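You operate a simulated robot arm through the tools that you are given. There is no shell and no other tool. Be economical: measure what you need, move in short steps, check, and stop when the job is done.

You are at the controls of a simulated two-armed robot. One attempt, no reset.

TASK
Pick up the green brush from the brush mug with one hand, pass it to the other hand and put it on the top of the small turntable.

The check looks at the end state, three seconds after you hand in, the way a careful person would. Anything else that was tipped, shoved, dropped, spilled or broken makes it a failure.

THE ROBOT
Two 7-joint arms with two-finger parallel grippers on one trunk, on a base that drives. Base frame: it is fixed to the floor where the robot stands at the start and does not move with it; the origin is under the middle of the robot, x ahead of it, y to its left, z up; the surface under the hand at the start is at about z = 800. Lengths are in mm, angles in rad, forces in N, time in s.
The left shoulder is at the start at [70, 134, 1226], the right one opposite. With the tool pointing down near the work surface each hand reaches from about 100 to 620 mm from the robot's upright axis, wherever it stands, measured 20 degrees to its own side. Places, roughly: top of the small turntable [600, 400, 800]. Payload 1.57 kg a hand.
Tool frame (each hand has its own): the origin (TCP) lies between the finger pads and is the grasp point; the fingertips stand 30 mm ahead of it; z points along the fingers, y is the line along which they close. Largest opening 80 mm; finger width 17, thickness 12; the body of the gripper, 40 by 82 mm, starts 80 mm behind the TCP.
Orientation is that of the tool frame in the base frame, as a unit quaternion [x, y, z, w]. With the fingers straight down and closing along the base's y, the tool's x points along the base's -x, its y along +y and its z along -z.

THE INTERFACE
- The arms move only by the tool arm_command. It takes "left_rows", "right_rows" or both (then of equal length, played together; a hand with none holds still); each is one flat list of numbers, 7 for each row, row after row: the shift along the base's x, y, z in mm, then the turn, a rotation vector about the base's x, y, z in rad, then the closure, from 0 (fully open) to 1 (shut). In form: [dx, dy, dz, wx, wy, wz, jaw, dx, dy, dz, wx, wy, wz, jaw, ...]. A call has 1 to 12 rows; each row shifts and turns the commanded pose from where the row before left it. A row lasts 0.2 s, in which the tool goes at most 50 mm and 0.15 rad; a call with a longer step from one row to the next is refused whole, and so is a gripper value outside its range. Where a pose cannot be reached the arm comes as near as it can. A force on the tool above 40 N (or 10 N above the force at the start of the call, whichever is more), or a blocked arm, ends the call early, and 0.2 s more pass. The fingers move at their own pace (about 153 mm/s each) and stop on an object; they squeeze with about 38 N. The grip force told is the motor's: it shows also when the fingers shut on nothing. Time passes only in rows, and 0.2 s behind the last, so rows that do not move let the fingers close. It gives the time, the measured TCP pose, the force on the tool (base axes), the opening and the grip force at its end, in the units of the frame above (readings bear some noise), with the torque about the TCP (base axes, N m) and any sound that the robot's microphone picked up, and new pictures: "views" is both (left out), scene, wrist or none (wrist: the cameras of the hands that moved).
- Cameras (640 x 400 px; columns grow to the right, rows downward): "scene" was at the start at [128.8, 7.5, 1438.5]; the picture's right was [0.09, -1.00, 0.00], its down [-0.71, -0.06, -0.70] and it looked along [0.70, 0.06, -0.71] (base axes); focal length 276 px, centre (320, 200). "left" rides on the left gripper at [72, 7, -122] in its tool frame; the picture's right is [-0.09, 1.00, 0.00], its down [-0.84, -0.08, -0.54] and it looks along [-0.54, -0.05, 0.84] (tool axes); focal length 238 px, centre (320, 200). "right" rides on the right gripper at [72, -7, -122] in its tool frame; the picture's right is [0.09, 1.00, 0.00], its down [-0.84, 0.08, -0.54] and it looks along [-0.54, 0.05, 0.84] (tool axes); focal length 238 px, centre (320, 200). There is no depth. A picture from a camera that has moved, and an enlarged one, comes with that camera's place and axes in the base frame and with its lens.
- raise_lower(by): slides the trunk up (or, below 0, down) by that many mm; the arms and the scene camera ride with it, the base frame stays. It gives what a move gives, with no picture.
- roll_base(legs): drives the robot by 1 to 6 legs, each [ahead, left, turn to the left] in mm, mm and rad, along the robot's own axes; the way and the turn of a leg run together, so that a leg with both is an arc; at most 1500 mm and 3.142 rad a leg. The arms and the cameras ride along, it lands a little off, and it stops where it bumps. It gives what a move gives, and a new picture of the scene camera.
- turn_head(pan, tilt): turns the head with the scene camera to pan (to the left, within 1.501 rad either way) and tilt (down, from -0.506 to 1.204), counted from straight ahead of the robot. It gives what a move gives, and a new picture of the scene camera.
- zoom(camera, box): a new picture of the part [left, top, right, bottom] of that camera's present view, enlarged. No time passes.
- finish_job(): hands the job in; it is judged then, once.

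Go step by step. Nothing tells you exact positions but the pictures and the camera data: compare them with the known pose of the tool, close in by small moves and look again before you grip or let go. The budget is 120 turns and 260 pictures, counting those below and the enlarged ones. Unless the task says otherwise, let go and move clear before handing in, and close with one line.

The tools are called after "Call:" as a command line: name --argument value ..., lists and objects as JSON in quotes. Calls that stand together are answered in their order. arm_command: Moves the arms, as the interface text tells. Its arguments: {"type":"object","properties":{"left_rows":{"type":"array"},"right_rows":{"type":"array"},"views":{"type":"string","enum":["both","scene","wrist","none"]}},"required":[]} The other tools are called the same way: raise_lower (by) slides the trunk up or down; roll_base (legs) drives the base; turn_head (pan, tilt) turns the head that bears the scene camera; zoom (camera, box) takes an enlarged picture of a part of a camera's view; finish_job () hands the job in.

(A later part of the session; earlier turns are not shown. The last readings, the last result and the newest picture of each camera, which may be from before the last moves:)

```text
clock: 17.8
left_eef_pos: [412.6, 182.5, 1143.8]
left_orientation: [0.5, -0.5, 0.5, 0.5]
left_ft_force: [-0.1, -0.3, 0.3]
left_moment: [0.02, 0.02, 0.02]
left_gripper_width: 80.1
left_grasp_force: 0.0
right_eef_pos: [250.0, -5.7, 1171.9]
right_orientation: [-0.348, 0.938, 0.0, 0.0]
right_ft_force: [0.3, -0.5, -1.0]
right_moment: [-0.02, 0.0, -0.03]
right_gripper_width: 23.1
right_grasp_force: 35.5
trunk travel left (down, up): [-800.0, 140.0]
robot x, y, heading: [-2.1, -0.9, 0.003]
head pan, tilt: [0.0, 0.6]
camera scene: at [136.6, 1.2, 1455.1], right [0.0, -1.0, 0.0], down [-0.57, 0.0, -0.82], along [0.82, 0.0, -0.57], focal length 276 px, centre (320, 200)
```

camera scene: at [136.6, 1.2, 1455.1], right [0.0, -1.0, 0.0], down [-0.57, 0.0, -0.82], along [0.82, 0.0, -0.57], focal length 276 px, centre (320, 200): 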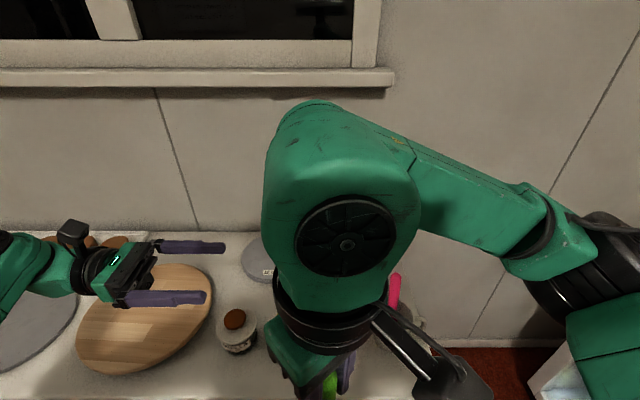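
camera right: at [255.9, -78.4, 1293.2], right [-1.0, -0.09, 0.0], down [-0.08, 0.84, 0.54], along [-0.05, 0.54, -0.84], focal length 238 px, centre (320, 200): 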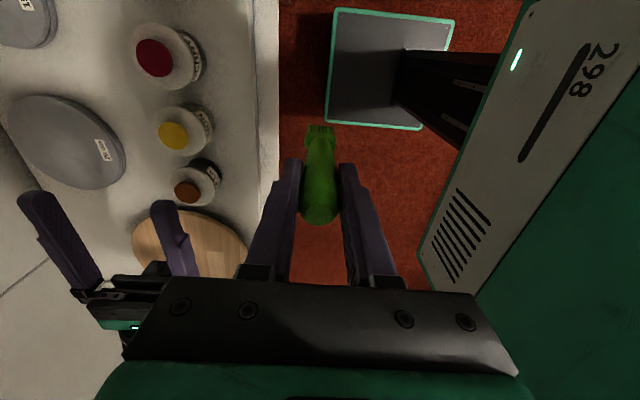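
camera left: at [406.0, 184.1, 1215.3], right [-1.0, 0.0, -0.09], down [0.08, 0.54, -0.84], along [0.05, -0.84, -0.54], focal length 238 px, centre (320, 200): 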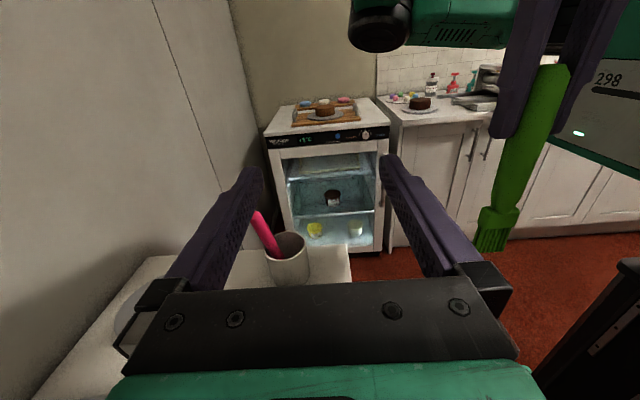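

The pose simply starts from where it stands now. I move the right hand back out while turning the other way, which should be within reach.

Call:
arm_command --right_rows '[20, -8, 3, 0, 0, -0.1428, 1, 20, -8, 3, 0, 0, -0.1428, 1, 20, -8, 3, 0, 0, -0.1428, 1, 20, -8, 3, 0, 0, -0.1428, 1, 20, -8, 3, 0, 0, -0.1428, 1, 20, -8, 3, 0, 0, -0.1428, 1, 20, -8, 3, 0, 0, -0.1428, 1, 20, -8, 3, 0, 0, -0.1428, 1]' --views "scene"

```text
clock: 19.6
left_eef_pos: [412.4, 181.1, 1143.1]
left_orientation: [0.5, -0.499, 0.5, 0.501]
left_ft_force: [-0.8, 0.3, -0.2]
left_moment: [0.03, 0.01, 0.03]
left_gripper_width: 79.8
left_grasp_force: 0.0
right_eef_pos: [411.0, -69.3, 1194.0]
right_orientation: [0.214, 0.977, 0.0, 0.0]
right_ft_force: [0.1, -0.6, -0.1]
right_moment: [-0.01, -0.02, -0.01]
right_gripper_width: 23.2
right_grasp_force: 36.2
trunk travel left (down, up): [-800.0, 140.0]
robot x, y, heading: [0.7, 3.4, 0.0]
head pan, tilt: [0.0, 0.6]
camera scene: at [137.3, 0.3, 1455.0], right [0.0, -1.0, 0.0], down [-0.57, 0.0, -0.82], along [0.82, 0.0, -0.57], focal length 276 px, centre (320, 200)
```

scene: 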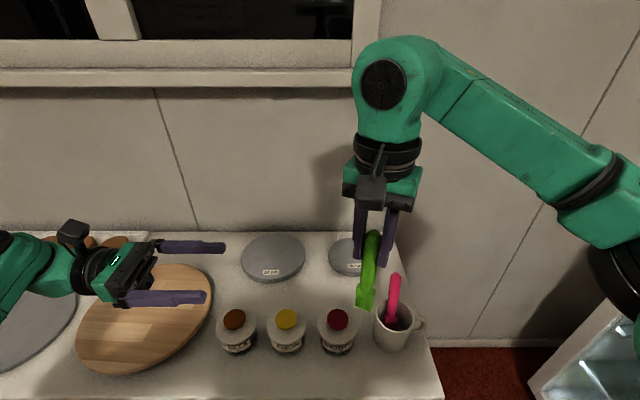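

Good, back in place at yaw -0.43. I turn on to -90° .

Call:
arm_command --right_rows '[0, 0, 0, 0, 0, -0.1425, 1, 0, 0, 0, 0, 0, -0.1425, 1, 0, 0, 0, 0, 0, -0.1425, 1, 0, 0, 0, 0, 0, -0.1425, 1, 0, 0, 0, 0, 0, -0.1425, 1, 0, 0, 0, 0, 0, -0.1425, 1, 0, 0, 0, 0, 0, -0.1425, 1, 0, 0, 0, 0, 0, -0.1425, 1]' --left_rows '[0, -8, 0, 0, 0, 0, 0, 0, -8, 0, 0, 0, 0, 0, 0, -8, 0, 0, 0, 0, 0, 0, -8, 0, 0, 0, 0, 0, 0, -8, 0, 0, 0, 0, 0, 0, -8, 0, 0, 0, 0, 0, 0, -8, 0, 0, 0, 0, 0, 0, -8, 0, 0, 0, 0, 0]' --views "both"

Call:
zoom --camera "scene" --box '[290, 170, 440, 320]'

Call:
zoom --camera "left" --box '[160, 0, 480, 260]'

```text
clock: 21.4
left_eef_pos: [412.3, 117.4, 1143.5]
left_orientation: [0.501, -0.499, 0.5, 0.5]
left_ft_force: [1.0, 0.3, -0.9]
left_moment: [-0.04, 0.0, -0.01]
left_gripper_width: 80.0
left_grasp_force: 0.0
right_eef_pos: [409.7, -70.3, 1195.3]
right_orientation: [0.707, 0.707, 0.0, 0.0]
right_ft_force: [-0.3, -0.6, -0.8]
right_moment: [0.0, 0.01, -0.01]
right_gripper_width: 23.1
right_grasp_force: 35.8
trunk travel left (down, up): [-800.0, 140.0]
robot x, y, heading: [-3.3, 0.5, 0.004]
head pan, tilt: [0.0, 0.6]
camera scene: at [136.8, 0.2, 1455.1], right [0.0, -1.0, 0.0], down [-0.57, 0.0, -0.82], along [0.82, 0.0, -0.57], focal length 276 px, centre (320, 200)
camera right: at [403.9, -0.3, 1317.0], right [1.0, 0.09, 0.0], down [0.08, -0.84, 0.54], along [0.05, -0.54, -0.84], focal length 238 px, centre (320, 200)
camera left: at [406.6, 239.8, 1215.0], right [-1.0, 0.0, -0.09], down [0.08, 0.54, -0.84], along [0.05, -0.84, -0.54], focal length 238 px, centre (320, 200)
```

scene: 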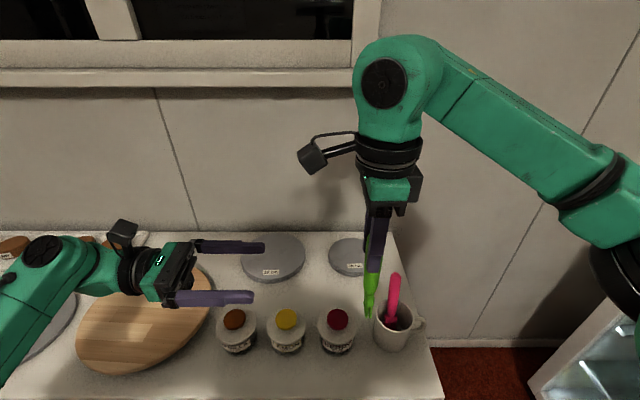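
right: 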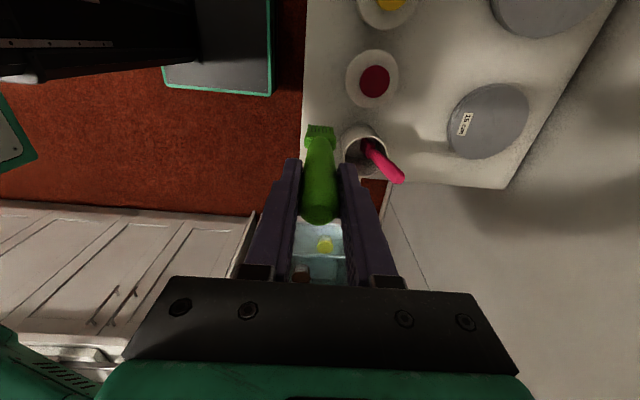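
left: 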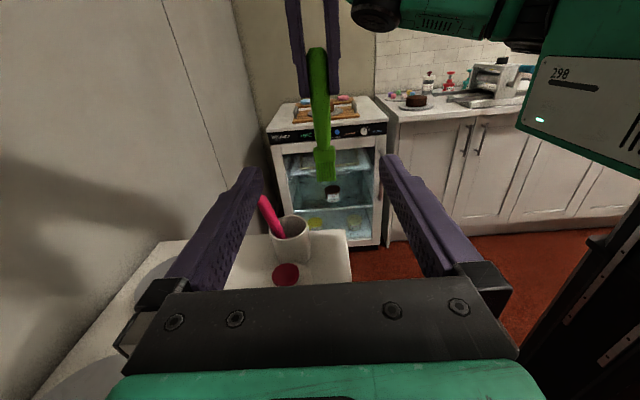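

```text
2.67 times, centred on (365, 245) of scene
camera zoom: at [136.8, 0.2, 1455.1], right [0.0, -1.0, 0.0], down [-0.57, 0.0, -0.82], along [0.82, 0.0, -0.57], focal length 735 px, centre (200, 80)
```

zoom: 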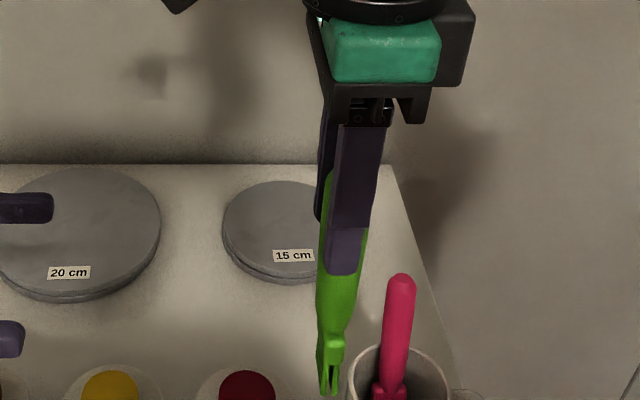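

```text
1.54 times, centred on (320, 130) of left
camera zoom: at [406.6, 239.8, 1215.0], right [-1.0, 0.0, -0.09], down [0.08, 0.54, -0.84], along [0.05, -0.84, -0.54], focal length 367 px, centre (320, 308)
```

zoom: 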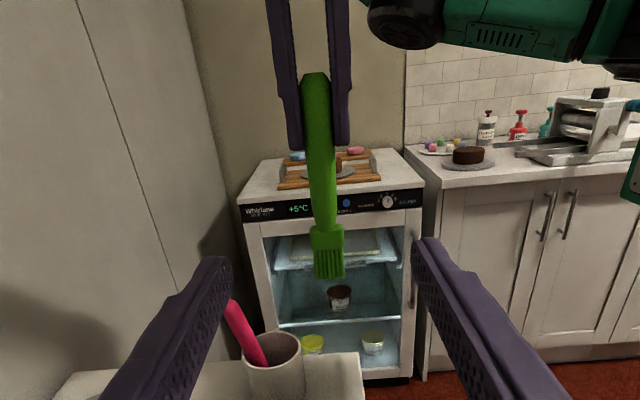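

The head now faces the left hand flat on; the brush leans about 0.14 rad in y. I straighten it with the right hand and bring the left closer, z 1138.

Call:
arm_command --right_rows '[0, 0, 0, 0.07, 0, 0, 1, 0, 0, 0, 0.07, 0, 0, 1, 0, 0, 0, 0, 0, 0, 1]' --left_rows '[0, -30, -3, 0, 0, 0, 0, 0, -30, -3, 0, 0, 0, 0, 0, -30, 0, 0, 0, 0, 0]' --views "both"

Call:
zoom --camera "scene" --box '[290, 170, 440, 320]'

Call:
zoom --camera "left" --box '[160, 0, 480, 260]'

```text
clock: 22.2
left_eef_pos: [413.2, 27.1, 1138.8]
left_orientation: [-0.5, 0.5, -0.499, -0.5]
left_ft_force: [0.3, 0.2, 0.0]
left_moment: [0.0, 0.0, -0.01]
left_gripper_width: 79.9
left_grasp_force: 0.0
right_eef_pos: [411.3, -70.8, 1195.2]
right_orientation: [0.704, 0.706, 0.049, -0.049]
right_ft_force: [0.0, 0.3, -1.6]
right_moment: [0.02, 0.01, -0.05]
right_gripper_width: 23.4
right_grasp_force: 35.8
trunk travel left (down, up): [-800.0, 140.0]
robot x, y, heading: [1.0, -1.3, -0.001]
head pan, tilt: [0.0, 0.6]
camera scene: at [136.9, 0.3, 1455.1], right [0.0, -1.0, 0.0], down [-0.57, 0.0, -0.82], along [0.82, 0.0, -0.57], focal length 276 px, centre (320, 200)
camera right: at [403.6, -17.8, 1326.1], right [1.0, 0.09, 0.01], down [0.08, -0.9, 0.42], along [0.05, -0.42, -0.91], focal length 238 px, centre (320, 200)
camera left: at [406.7, 149.8, 1209.5], right [-1.0, 0.0, -0.09], down [0.08, 0.54, -0.84], along [0.05, -0.84, -0.54], focal length 238 px, centre (320, 200)
```

scene: 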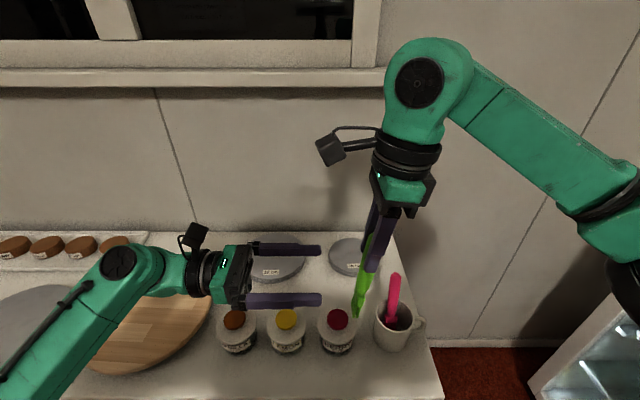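
right: 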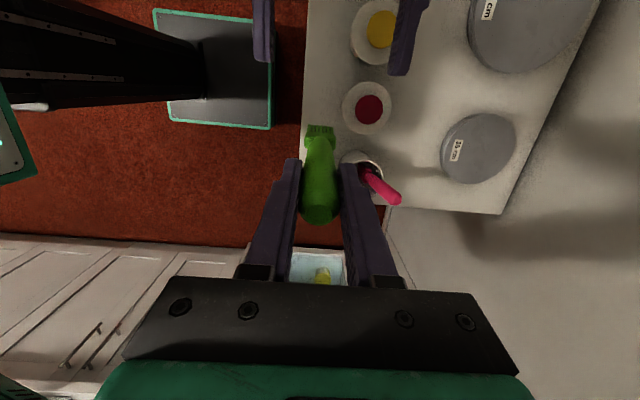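
left: 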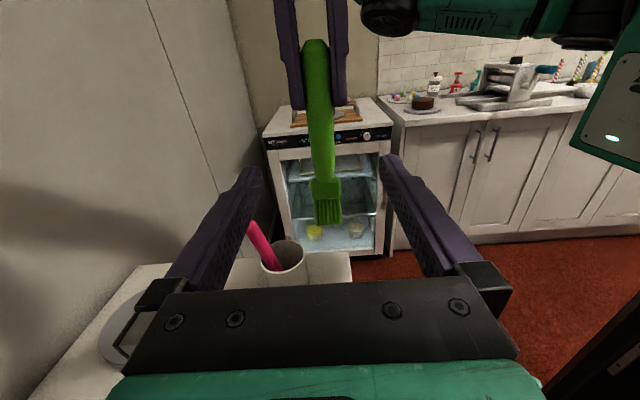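

```text
2.67 times, centred on (365, 245) of scene
camera zoom: at [136.9, 0.3, 1455.1], right [0.0, -1.0, 0.0], down [-0.57, 0.0, -0.82], along [0.82, 0.0, -0.57], focal length 735 px, centre (200, 80)
```

zoom: 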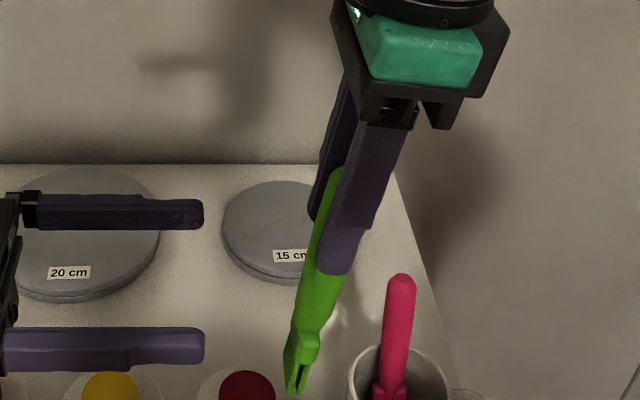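

```text
1.54 times, centred on (320, 130) of left
camera zoom: at [406.7, 149.8, 1209.5], right [-1.0, 0.0, -0.09], down [0.08, 0.54, -0.84], along [0.05, -0.84, -0.54], focal length 367 px, centre (320, 308)
```

zoom: 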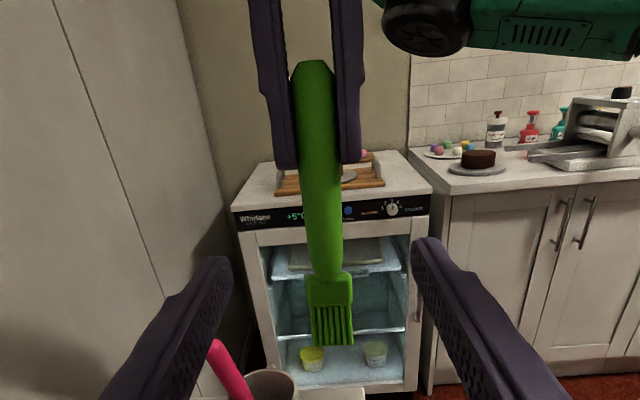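

The brush is now upright at about [412, -64.5]. I slide the left hand around it (TCP 20 mm short of the axis) and look before closing.

Call:
arm_command --left_rows '[0, -18, 0, 0, 0, 0, 0, 0, -18, 0, 0, 0, 0, 0, 0, -18, 0, 0, 0, 0, 0.2, 0, -18, 0, 0, 0, 0, 0.3]' --views "both"

Call:
zoom --camera "scene" --box '[290, 170, 440, 320]'

Call:
zoom --camera "left" --box '[160, 0, 480, 260]'

```text
clock: 23.2
left_eef_pos: [411.9, -45.4, 1137.6]
left_orientation: [0.5, -0.5, 0.5, 0.5]
left_ft_force: [0.5, -0.1, -0.4]
left_moment: [0.01, 0.05, 0.0]
left_gripper_width: 55.8
left_grasp_force: 0.1
right_eef_pos: [410.1, -71.2, 1194.7]
right_orientation: [0.704, 0.706, 0.049, -0.049]
right_ft_force: [-1.0, 0.5, 0.0]
right_moment: [0.01, 0.02, -0.03]
right_gripper_width: 23.5
right_grasp_force: 35.9
trunk travel left (down, up): [-800.0, 140.0]
robot x, y, heading: [-1.7, -1.6, 0.003]
head pan, tilt: [0.0, 0.6]
camera scene: at [136.9, -0.4, 1455.1], right [0.0, -1.0, 0.0], down [-0.57, 0.0, -0.82], along [0.82, 0.0, -0.57], focal length 276 px, centre (320, 200)
camera left: at [406.1, 77.1, 1209.2], right [-1.0, 0.0, -0.09], down [0.08, 0.54, -0.84], along [0.05, -0.84, -0.54], focal length 238 px, centre (320, 200)
```

scene: 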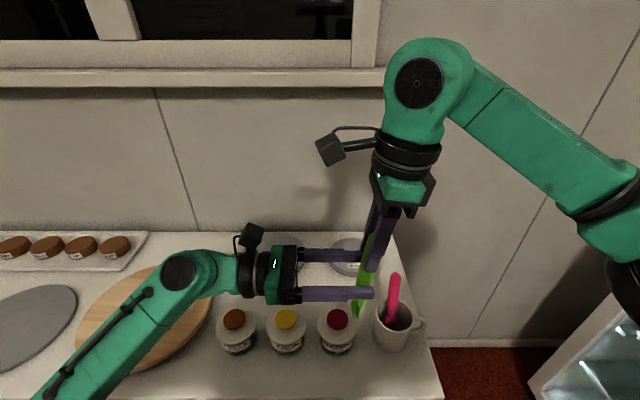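
left: 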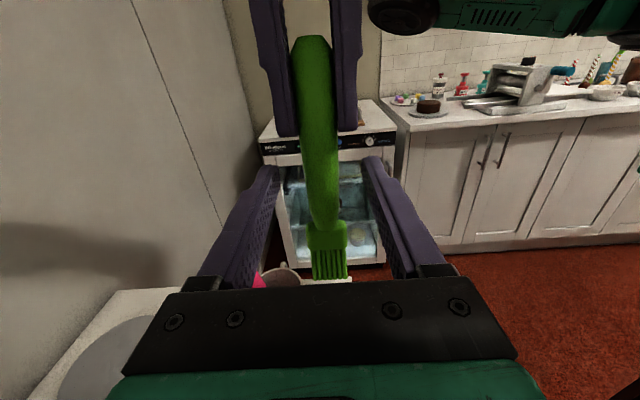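

```text
2.67 times, centred on (365, 245) of scene
camera zoom: at [136.9, -0.4, 1455.1], right [0.0, -1.0, 0.0], down [-0.57, 0.0, -0.82], along [0.82, 0.0, -0.57], focal length 735 px, centre (200, 80)
```

zoom: 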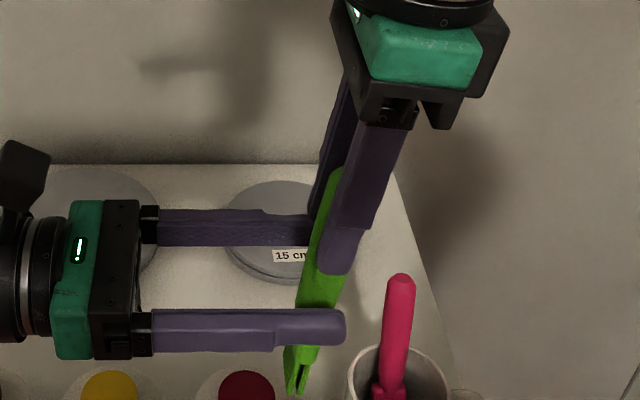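

```text
1.54 times, centred on (320, 130) of left
camera zoom: at [406.1, 77.1, 1209.2], right [-1.0, 0.0, -0.09], down [0.08, 0.54, -0.84], along [0.05, -0.84, -0.54], focal length 367 px, centre (320, 308)
```

zoom: 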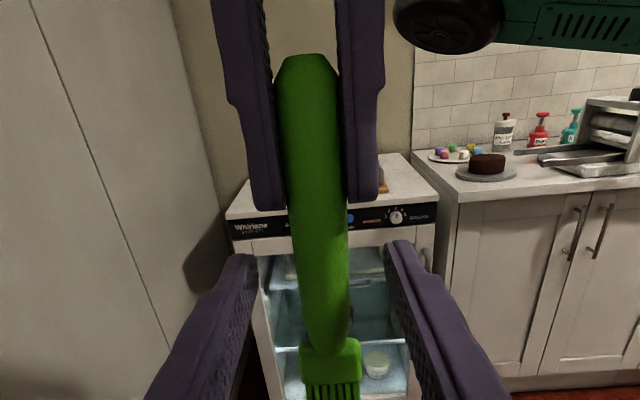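

The handle is between the left fingers, below the right ones and above the collar. I close the left jaw while the right still holds.

Call:
arm_command --left_rows '[0, 0, 0, 0, 0, 0, 0.6, 0, 0, 0, 0, 0, 0, 1, 0, 0, 0, 0, 0, 0, 1]' --views "both"

Call:
zoom --camera "left" --box '[160, 0, 480, 260]'

```text
clock: 24.0
left_eef_pos: [410.6, -44.9, 1138.1]
left_orientation: [0.501, -0.5, 0.5, 0.499]
left_ft_force: [-6.0, -0.2, 2.5]
left_moment: [0.0, -0.1, -0.18]
left_gripper_width: 21.5
left_grasp_force: 34.9
right_eef_pos: [410.6, -69.7, 1194.0]
right_orientation: [0.705, 0.706, 0.05, -0.049]
right_ft_force: [6.2, 0.4, -1.0]
right_moment: [-0.02, -0.24, -0.01]
right_gripper_width: 23.5
right_grasp_force: 35.6
trunk travel left (down, up): [-800.0, 140.0]
robot x, y, heading: [3.6, -3.2, 0.002]
head pan, tilt: [0.0, 0.6]
camera scene: at [136.7, 0.6, 1455.1], right [0.0, -1.0, 0.0], down [-0.57, 0.0, -0.82], along [0.82, 0.0, -0.57], focal length 276 px, centre (320, 200)
camera left: at [405.7, 77.8, 1209.1], right [-1.0, 0.0, -0.09], down [0.08, 0.54, -0.84], along [0.05, -0.84, -0.54], focal length 238 px, centre (320, 200)
```

scene: 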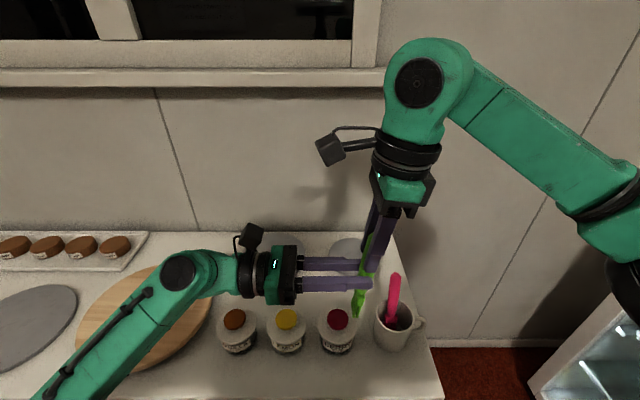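
left: 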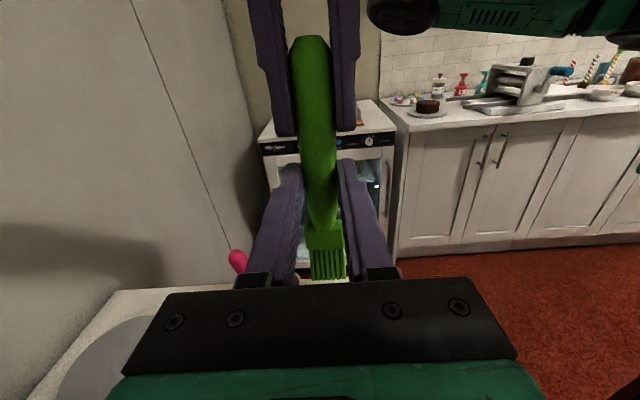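

```text
1.54 times, centred on (320, 130) of left
camera zoom: at [405.7, 77.8, 1209.1], right [-1.0, 0.0, -0.09], down [0.08, 0.54, -0.84], along [0.05, -0.84, -0.54], focal length 367 px, centre (320, 308)
```

zoom: 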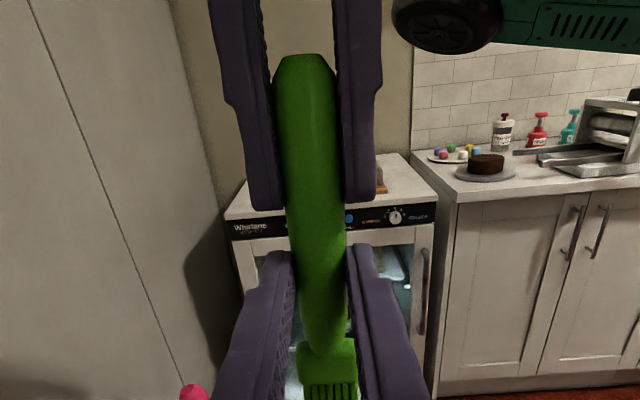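

Left holds the handle (21.5 mm, 35 N). I open the right hand and lift it straight up along its fingers.

Call:
arm_command --right_rows '[0, 0, 0, 0, 0, 0, 0.5, 0, 0, 0, 0, 0, 0, 0.2, 0, -3, 20, 0, 0, 0, 0.2, 0, -3, 20, 0, 0, 0, 0.2, 0, -5, 25, 0, 0, 0, 0.2, 0, -20, 25, 0, 0, 0, 0.2, 0, -30, 10, 0, 0, 0, 0.2]' --views "scene"

Call:
zoom --camera "left" --box '[160, 0, 480, 260]'

Call:
zoom --camera "scene" --box '[290, 170, 440, 320]'

```text
clock: 25.6
left_eef_pos: [411.5, -46.0, 1137.8]
left_orientation: [0.5, -0.5, 0.5, 0.499]
left_ft_force: [0.6, 0.3, -0.3]
left_moment: [0.01, -0.01, 0.02]
left_gripper_width: 22.2
left_grasp_force: 34.9
right_eef_pos: [410.1, -132.4, 1296.3]
right_orientation: [0.704, 0.707, 0.05, -0.05]
right_ft_force: [0.3, 0.1, 0.1]
right_moment: [0.03, 0.02, -0.02]
right_gripper_width: 64.0
right_grasp_force: 0.1
trunk travel left (down, up): [-800.0, 140.0]
robot x, y, heading: [-2.0, 1.2, -0.003]
head pan, tilt: [0.0, 0.6]
camera scene: at [135.9, -1.7, 1455.1], right [0.0, -1.0, 0.0], down [-0.56, 0.0, -0.83], along [0.83, 0.0, -0.56], focal length 276 px, centre (320, 200)
```

scene: 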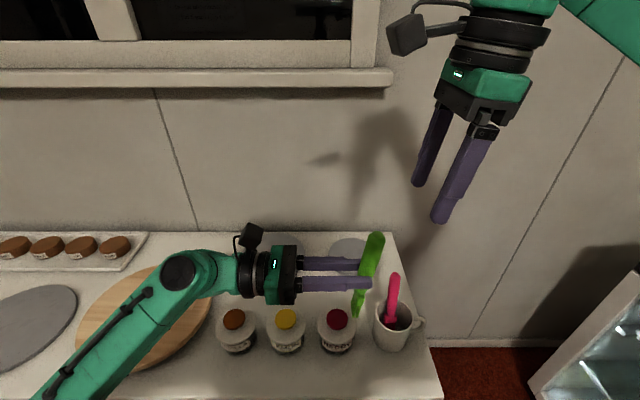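

```text
1.54 times, centred on (320, 130) of left
camera zoom: at [405.4, 76.2, 1209.4], right [-1.0, 0.0, -0.09], down [0.08, 0.54, -0.84], along [0.05, -0.84, -0.54], focal length 367 px, centre (320, 308)
```

zoom: 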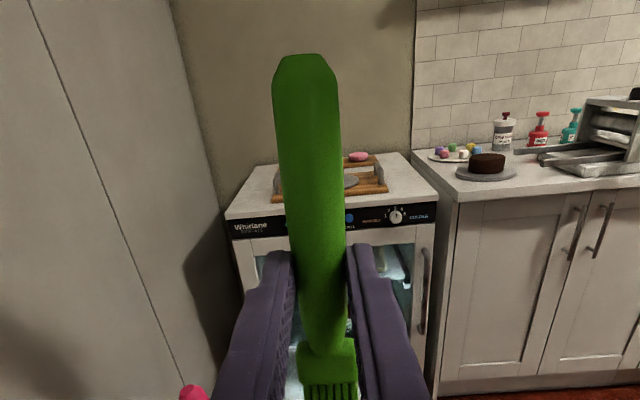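

```text
2.67 times, centred on (365, 245) of scene
camera zoom: at [135.9, -1.7, 1455.1], right [0.0, -1.0, 0.0], down [-0.56, 0.0, -0.83], along [0.83, 0.0, -0.56], focal length 735 px, centre (200, 80)
```

zoom: 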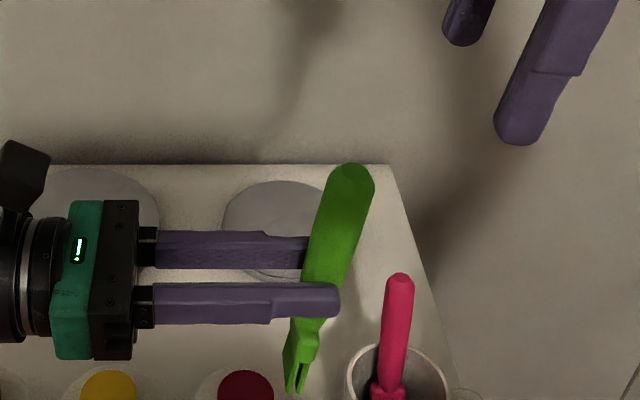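

The handover worked. I draw the left hand back while turning it fingers-down so the brush lies level, and raise the right hand's clearance stays as is.

Call:
arm_command --left_rows '[0, 15, 3, 0.1378, 0, 0, 1, 0, 15, 3, 0.1378, 0, 0, 1, 0, 15, 3, 0.1378, 0, 0, 1, 0, 15, 3, 0.1378, 0, 0, 1, 0, 15, 3, 0.1378, 0, 0, 1, 0, 15, 3, 0.1378, 0, 0, 1, 0, 15, 3, 0.1378, 0, 0, 1, 0, 15, 3, 0.1378, 0, 0, 1, 0, 15, 3, 0.1378, 0, 0, 1, 0, 15, 3, 0.1378, 0, 0, 1, 0, 15, 3, 0.1378, 0, 0, 1]' --views "both"

```text
clock: 28.0
left_eef_pos: [411.0, 121.1, 1171.5]
left_orientation: [0.707, -0.707, 0.018, 0.018]
left_ft_force: [0.1, 0.2, -0.6]
left_moment: [-0.01, 0.03, 0.03]
left_gripper_width: 21.7
left_grasp_force: 34.8
right_eef_pos: [409.9, -130.7, 1296.7]
right_orientation: [0.704, 0.706, 0.05, -0.049]
right_ft_force: [-0.3, -0.1, 0.0]
right_moment: [-0.03, 0.01, 0.02]
right_gripper_width: 64.0
right_grasp_force: 0.1
trunk travel left (down, up): [-800.0, 140.0]
robot x, y, heading: [-2.1, -2.6, -0.0]
head pan, tilt: [0.0, 0.6]
camera scene: at [136.1, 0.0, 1455.1], right [0.0, -1.0, 0.0], down [-0.56, 0.0, -0.83], along [0.83, 0.0, -0.56], focal length 276 px, centre (320, 200)
camera left: at [406.4, 55.1, 1295.4], right [-1.0, 0.09, 0.0], down [0.08, 0.86, 0.5], along [0.05, 0.5, -0.87], focal length 238 px, centre (320, 200)
```

scene: 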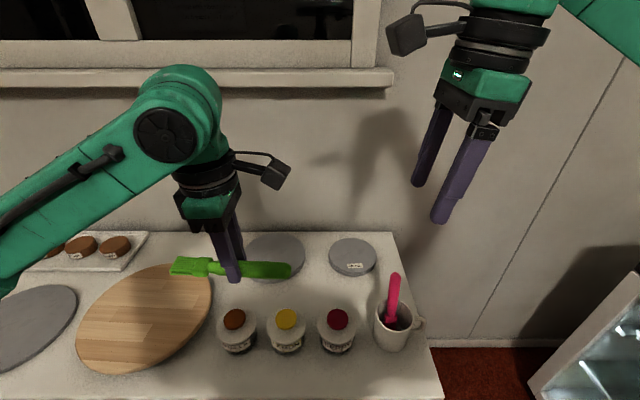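
left: 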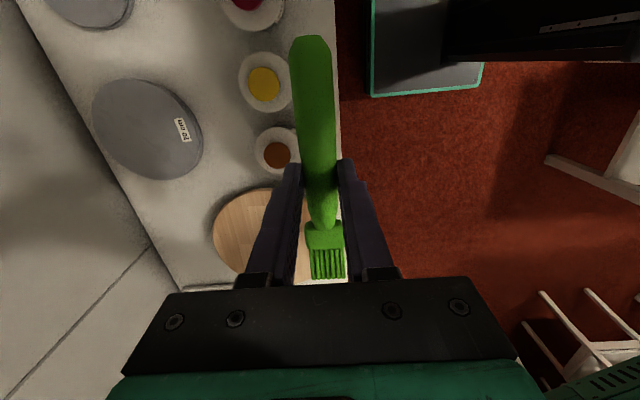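

The brush hangs level, well above everything. The turntable is beyond comfortable reach, so I drive the base left 300 mm and ahead 50 mm.

Call:
roll_base --legs '[[0, 300, 0], [50, 0, 0]]'

Call:
turn_head --pan 0.25 --tilt 0.85

```text
clock: 30.6
left_eef_pos: [452.5, 420.0, 1175.3]
left_orientation: [0.707, -0.707, 0.022, 0.017]
left_ft_force: [-1.1, -0.4, 0.3]
left_moment: [0.02, -0.04, 0.02]
left_gripper_width: 21.6
left_grasp_force: 34.7
right_eef_pos: [450.0, 169.4, 1298.6]
right_orientation: [0.703, 0.708, 0.052, -0.047]
right_ft_force: [-0.4, -0.7, 0.0]
right_moment: [0.01, -0.03, 0.0]
right_gripper_width: 63.9
right_grasp_force: 0.0
trunk travel left (down, up): [-800.0, 140.0]
robot x, y, heading: [49.8, 303.7, 0.003]
head pan, tilt: [0.0, 0.6]
camera scene: at [175.1, 299.0, 1456.1], right [0.0, -1.0, 0.0], down [-0.56, 0.0, -0.83], along [0.83, 0.0, -0.56], focal length 276 px, centre (320, 200)
```

scene: 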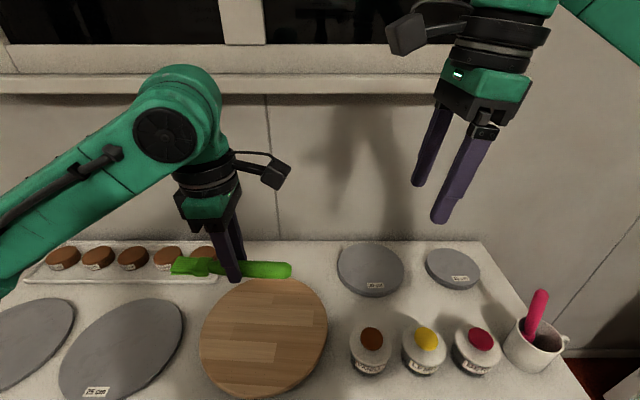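

```text
clock: 31.3
left_eef_pos: [460.4, 419.9, 1170.1]
left_orientation: [0.707, -0.706, 0.019, 0.019]
left_ft_force: [-0.9, 0.1, -0.5]
left_moment: [-0.05, 0.0, -0.01]
left_gripper_width: 21.7
left_grasp_force: 34.5
right_eef_pos: [459.4, 170.7, 1297.0]
right_orientation: [0.703, 0.708, 0.049, -0.05]
right_ft_force: [-0.2, -0.3, 0.7]
right_moment: [0.0, 0.03, 0.01]
right_gripper_width: 63.7
right_grasp_force: 0.1
trunk travel left (down, up): [-800.0, 140.0]
robot x, y, heading: [47.9, 300.2, 0.002]
head pan, tilt: [0.25, 0.85]
camera scene: at [172.8, 319.5, 1434.2], right [0.25, -0.97, 0.0], down [-0.73, -0.19, -0.66], along [0.64, 0.16, -0.75], focal length 276 px, centre (320, 200)
```

scene: 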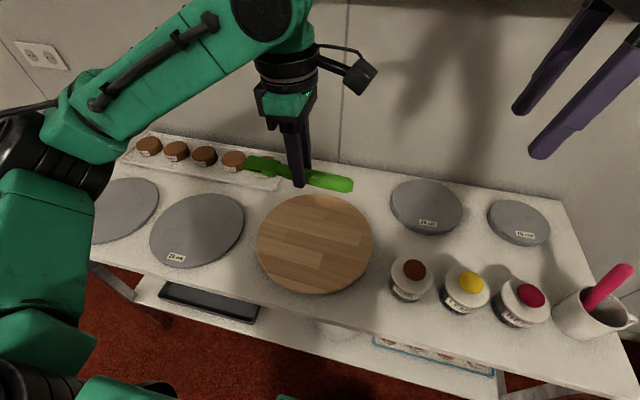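

The turntable centre is about [550, 430] with the top near z 815–820. I move the brush over it and lower to about 80 mm above.

Call:
arm_command --left_rows '[30, 2, 0, 0, 0, 0, 1, 30, 2, 0, 0, 0, 0, 1, 29, 1, -20, 0, 0, 0, 1, 0, 0, -40, 0, 0, 0, 1, 0, 0, -40, 0, 0, 0, 1, 0, 0, -40, 0, 0, 0, 1, 0, 0, -40, 0, 0, 0, 1, 0, 0, -40, 0, 0, 0, 1, 0, 0, -25, 0, 0, 0, 1]' --views "both"

Call:
zoom --camera "scene" --box '[220, 130, 420, 320]'

```text
clock: 33.3
left_eef_pos: [548.7, 424.8, 926.5]
left_orientation: [0.707, -0.707, 0.02, 0.019]
left_ft_force: [0.5, 0.8, 0.0]
left_moment: [0.0, 0.0, 0.04]
left_gripper_width: 21.5
left_grasp_force: 34.5
right_eef_pos: [458.9, 168.8, 1296.9]
right_orientation: [0.703, 0.708, 0.049, -0.049]
right_ft_force: [0.3, 0.0, -0.6]
right_moment: [0.0, 0.0, -0.01]
right_gripper_width: 63.9
right_grasp_force: 0.1
trunk travel left (down, up): [-800.0, 140.0]
robot x, y, heading: [46.5, 299.8, 0.005]
head pan, tilt: [0.25, 0.85]
camera scene: at [172.4, 319.4, 1434.2], right [0.25, -0.97, 0.0], down [-0.73, -0.19, -0.66], along [0.64, 0.16, -0.75], focal length 276 px, centre (320, 200)
camera left: at [542.3, 359.6, 1050.8], right [-1.0, 0.09, -0.01], down [0.08, 0.86, 0.5], along [0.05, 0.49, -0.87], focal length 238 px, centre (320, 200)
```

scene: 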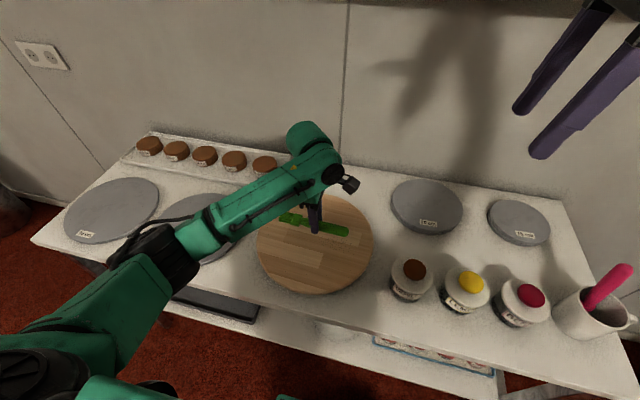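
left: 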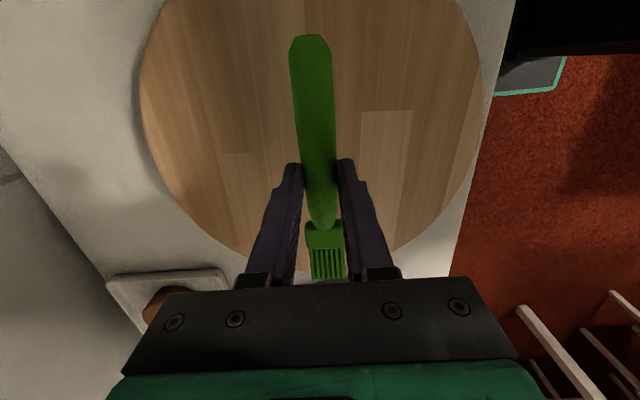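

```text
2.11 times, centred on (320, 225) of scene
camera zoom: at [172.4, 319.4, 1434.2], right [0.25, -0.97, 0.0], down [-0.73, -0.19, -0.66], along [0.64, 0.16, -0.75], focal length 580 px, centre (320, 147)
```

zoom: 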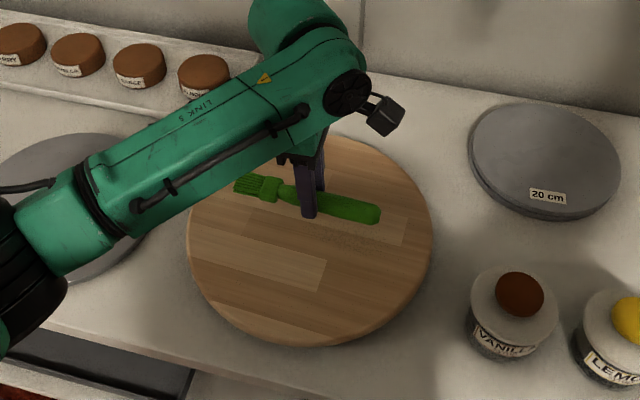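

The brush is above the middle of the turntable. I lower it in small steps, shifting 10 mm toward the centre.

Call:
arm_command --left_rows '[0, 5, -20, 0, 0, 0, 1, 0, 5, -20, 0, 0, 0, 1, 0, 0, -10, 0, 0, 0, 1]' --views "both"

Call:
zoom --camera "scene" --box '[250, 170, 390, 280]'

```text
clock: 34.1
left_eef_pos: [546.4, 436.8, 879.4]
left_orientation: [0.708, -0.706, 0.024, 0.017]
left_ft_force: [0.1, 3.2, 15.6]
left_moment: [-1.06, -0.07, 0.04]
left_gripper_width: 21.9
left_grasp_force: 34.6
right_eef_pos: [455.8, 170.0, 1298.2]
right_orientation: [0.703, 0.708, 0.051, -0.047]
right_ft_force: [-0.2, -0.8, 0.1]
right_moment: [-0.04, -0.02, 0.01]
right_gripper_width: 64.0
right_grasp_force: 0.0
trunk travel left (down, up): [-800.0, 140.0]
robot x, y, heading: [50.0, 301.4, -0.002]
head pan, tilt: [0.25, 0.85]
camera scene: at [167.6, 319.8, 1435.0], right [0.25, -0.97, 0.0], down [-0.73, -0.19, -0.66], along [0.64, 0.16, -0.75], focal length 276 px, centre (320, 200)
camera left: at [539.8, 371.5, 1004.8], right [-1.0, 0.09, -0.01], down [0.07, 0.87, 0.49], along [0.06, 0.49, -0.87], focal length 238 px, centre (320, 200)
```

scene: 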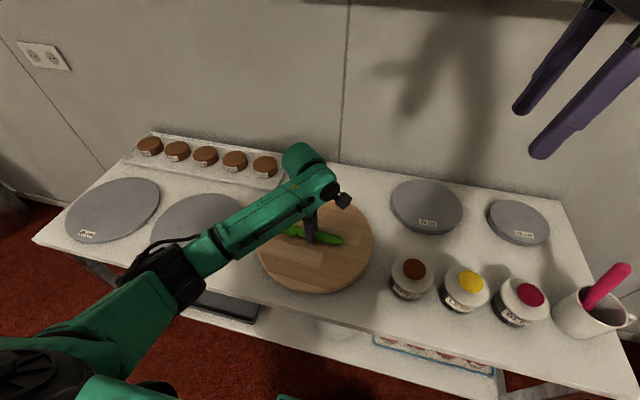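
left: 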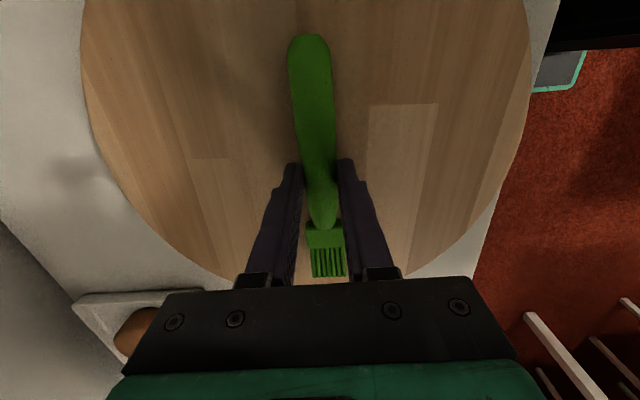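

```text
3.64 times, centred on (320, 225) of scene
camera zoom: at [167.6, 319.8, 1435.0], right [0.25, -0.97, 0.0], down [-0.73, -0.19, -0.66], along [0.64, 0.16, -0.75], focal length 1002 px, centre (320, 109)
```

zoom: 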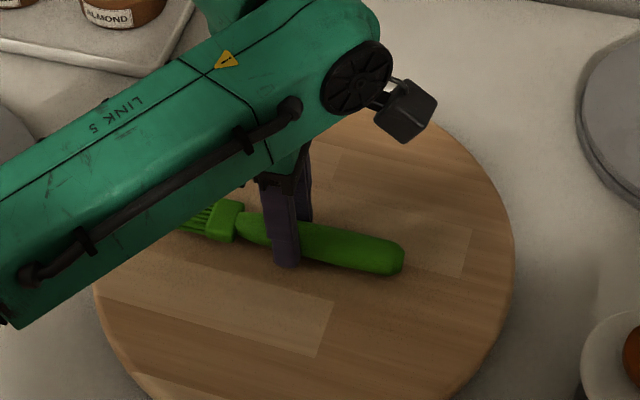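

Contact is felt already (15 N, moment showing that the handle end touches first). I lift a few mm, level the brush by 0.1 rad, and look again.

Call:
arm_command --left_rows '[0, 0, 6, 0, 0, 0, 1, 0, 0, 0, -0.05, 0, 0, 1, 0, 0, 0, -0.05, 0, 0, 1]' --views "wrist"

Call:
turn_head --pan 0.4 --tilt 0.85

Call:
zoom --camera "scene" --box '[290, 170, 430, 280]'

```text
clock: 34.9
left_eef_pos: [549.4, 435.7, 883.1]
left_orientation: [0.706, -0.704, 0.055, 0.054]
left_ft_force: [-0.1, -1.0, -0.1]
left_moment: [-0.02, -0.02, 0.04]
left_gripper_width: 21.7
left_grasp_force: 35.1
right_eef_pos: [457.2, 169.9, 1296.7]
right_orientation: [0.703, 0.708, 0.049, -0.049]
right_ft_force: [0.0, -0.4, 0.7]
right_moment: [0.0, 0.01, -0.02]
right_gripper_width: 63.9
right_grasp_force: 0.1
trunk travel left (down, up): [-800.0, 140.0]
robot x, y, heading: [47.1, 303.7, 0.007]
head pan, tilt: [0.25, 0.85]
camera left: at [543.1, 383.9, 1012.8], right [-1.0, 0.09, -0.01], down [0.08, 0.91, 0.41], along [0.05, 0.4, -0.91], focal length 238 px, centre (320, 200)
```

left: 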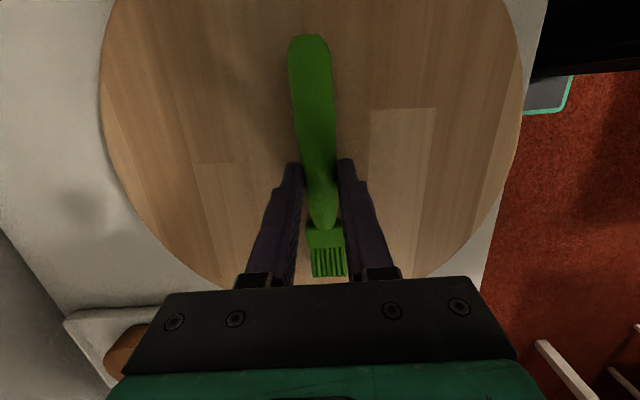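

```text
clock: 35.6
left_eef_pos: [549.2, 435.0, 882.6]
left_orientation: [0.706, -0.704, 0.054, 0.054]
left_ft_force: [0.5, -0.1, 0.2]
left_moment: [0.02, 0.02, 0.03]
left_gripper_width: 21.7
left_grasp_force: 34.7
right_eef_pos: [457.7, 169.9, 1296.8]
right_orientation: [0.704, 0.707, 0.049, -0.049]
right_ft_force: [-0.5, 0.4, 0.2]
right_moment: [-0.01, -0.01, 0.0]
right_gripper_width: 63.9
right_grasp_force: 0.1
trunk travel left (down, up): [-800.0, 140.0]
robot x, y, heading: [50.0, 304.0, -0.0]
head pan, tilt: [0.4, 0.85]
camera scene: at [168.5, 330.6, 1434.2], right [0.39, -0.92, 0.0], down [-0.69, -0.29, -0.66], along [0.61, 0.26, -0.75], focal length 276 px, centre (320, 200)
```

scene: 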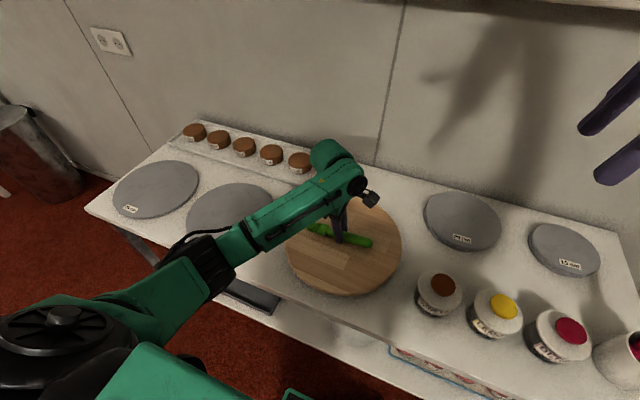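

```text
3.64 times, centred on (360, 225) of scene
camera zoom: at [168.5, 330.6, 1434.2], right [0.39, -0.92, 0.0], down [-0.69, -0.29, -0.66], along [0.61, 0.26, -0.75], focal length 1002 px, centre (174, 109)
```

zoom: 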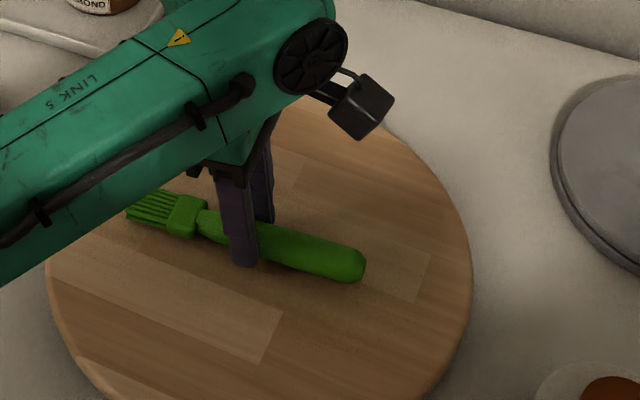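

Now I lower gently in 3 mm steps.

Call:
arm_command --left_rows '[0, 0, -3, 0, 0, 0, 1, 0, 0, -3, 0, 0, 0, 1, 0, 0, -2, 0, 0, 0, 1]' --views "none"

```text
clock: 36.4
left_eef_pos: [549.6, 435.1, 878.0]
left_orientation: [0.706, -0.705, 0.058, 0.051]
left_ft_force: [0.0, 1.8, 21.6]
left_moment: [0.52, -0.04, 0.0]
left_gripper_width: 21.7
left_grasp_force: 34.9
right_eef_pos: [454.7, 169.9, 1297.6]
right_orientation: [0.703, 0.708, 0.05, -0.047]
right_ft_force: [-0.8, -0.5, -1.1]
right_moment: [0.04, 0.04, -0.02]
right_gripper_width: 63.9
right_grasp_force: 0.1
trunk travel left (down, up): [-800.0, 140.0]
robot x, y, heading: [45.9, 300.1, 0.007]
head pan, tilt: [0.4, 0.85]
```

Both ends now bear (21 N, small moment), so it is seated. I ease 2 mm, open, and look before retreating.

Call:
arm_command --left_rows '[0, 0, 2, 0, 0, 0, 1, 0, 0, 1, 0, 0, 0, 0.85, 0, 0, 0, 0, 0, 0, 0.7, 0, 0, 0, 0, 0, 0, 0.5]' --views "both"

Call:
zoom --camera "scene" --box '[290, 170, 430, 280]'

```text
clock: 37.4
left_eef_pos: [548.8, 435.4, 877.3]
left_orientation: [0.706, -0.704, 0.054, 0.054]
left_ft_force: [-0.3, -0.3, -0.3]
left_moment: [0.01, -0.02, 0.01]
left_gripper_width: 39.9
left_grasp_force: 0.0
right_eef_pos: [458.8, 170.5, 1297.0]
right_orientation: [0.703, 0.708, 0.05, -0.049]
right_ft_force: [0.0, -0.8, -1.0]
right_moment: [0.01, -0.01, 0.0]
right_gripper_width: 64.2
right_grasp_force: 0.1
trunk travel left (down, up): [-800.0, 140.0]
robot x, y, heading: [50.2, 301.1, 0.01]
head pan, tilt: [0.4, 0.85]
camera scene: at [167.3, 330.5, 1434.2], right [0.39, -0.92, 0.0], down [-0.69, -0.29, -0.66], along [0.61, 0.26, -0.75], focal length 276 px, centre (320, 200)
camera left: at [542.9, 383.3, 1007.5], right [-1.0, 0.09, -0.01], down [0.08, 0.91, 0.41], along [0.05, 0.4, -0.91], focal length 238 px, centre (320, 200)
```

scene: 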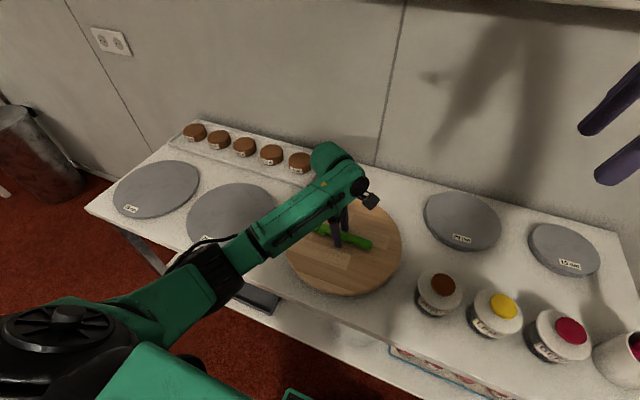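
left: 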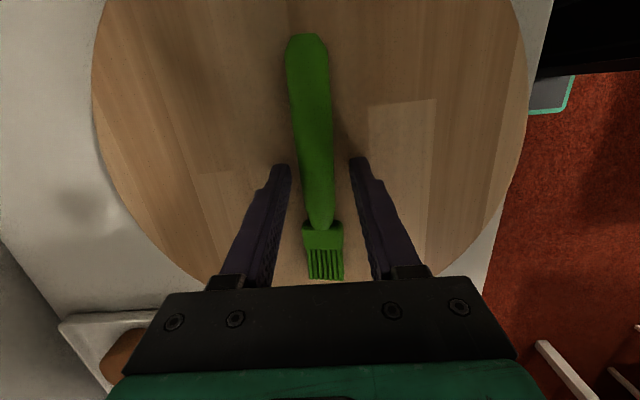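

```text
3.64 times, centred on (360, 225) of scene
camera zoom: at [167.3, 330.5, 1434.2], right [0.39, -0.92, 0.0], down [-0.69, -0.29, -0.66], along [0.61, 0.26, -0.75], focal length 1002 px, centre (174, 109)
```

zoom: 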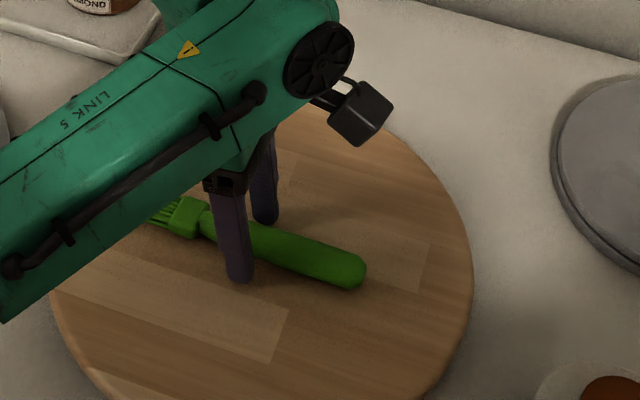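

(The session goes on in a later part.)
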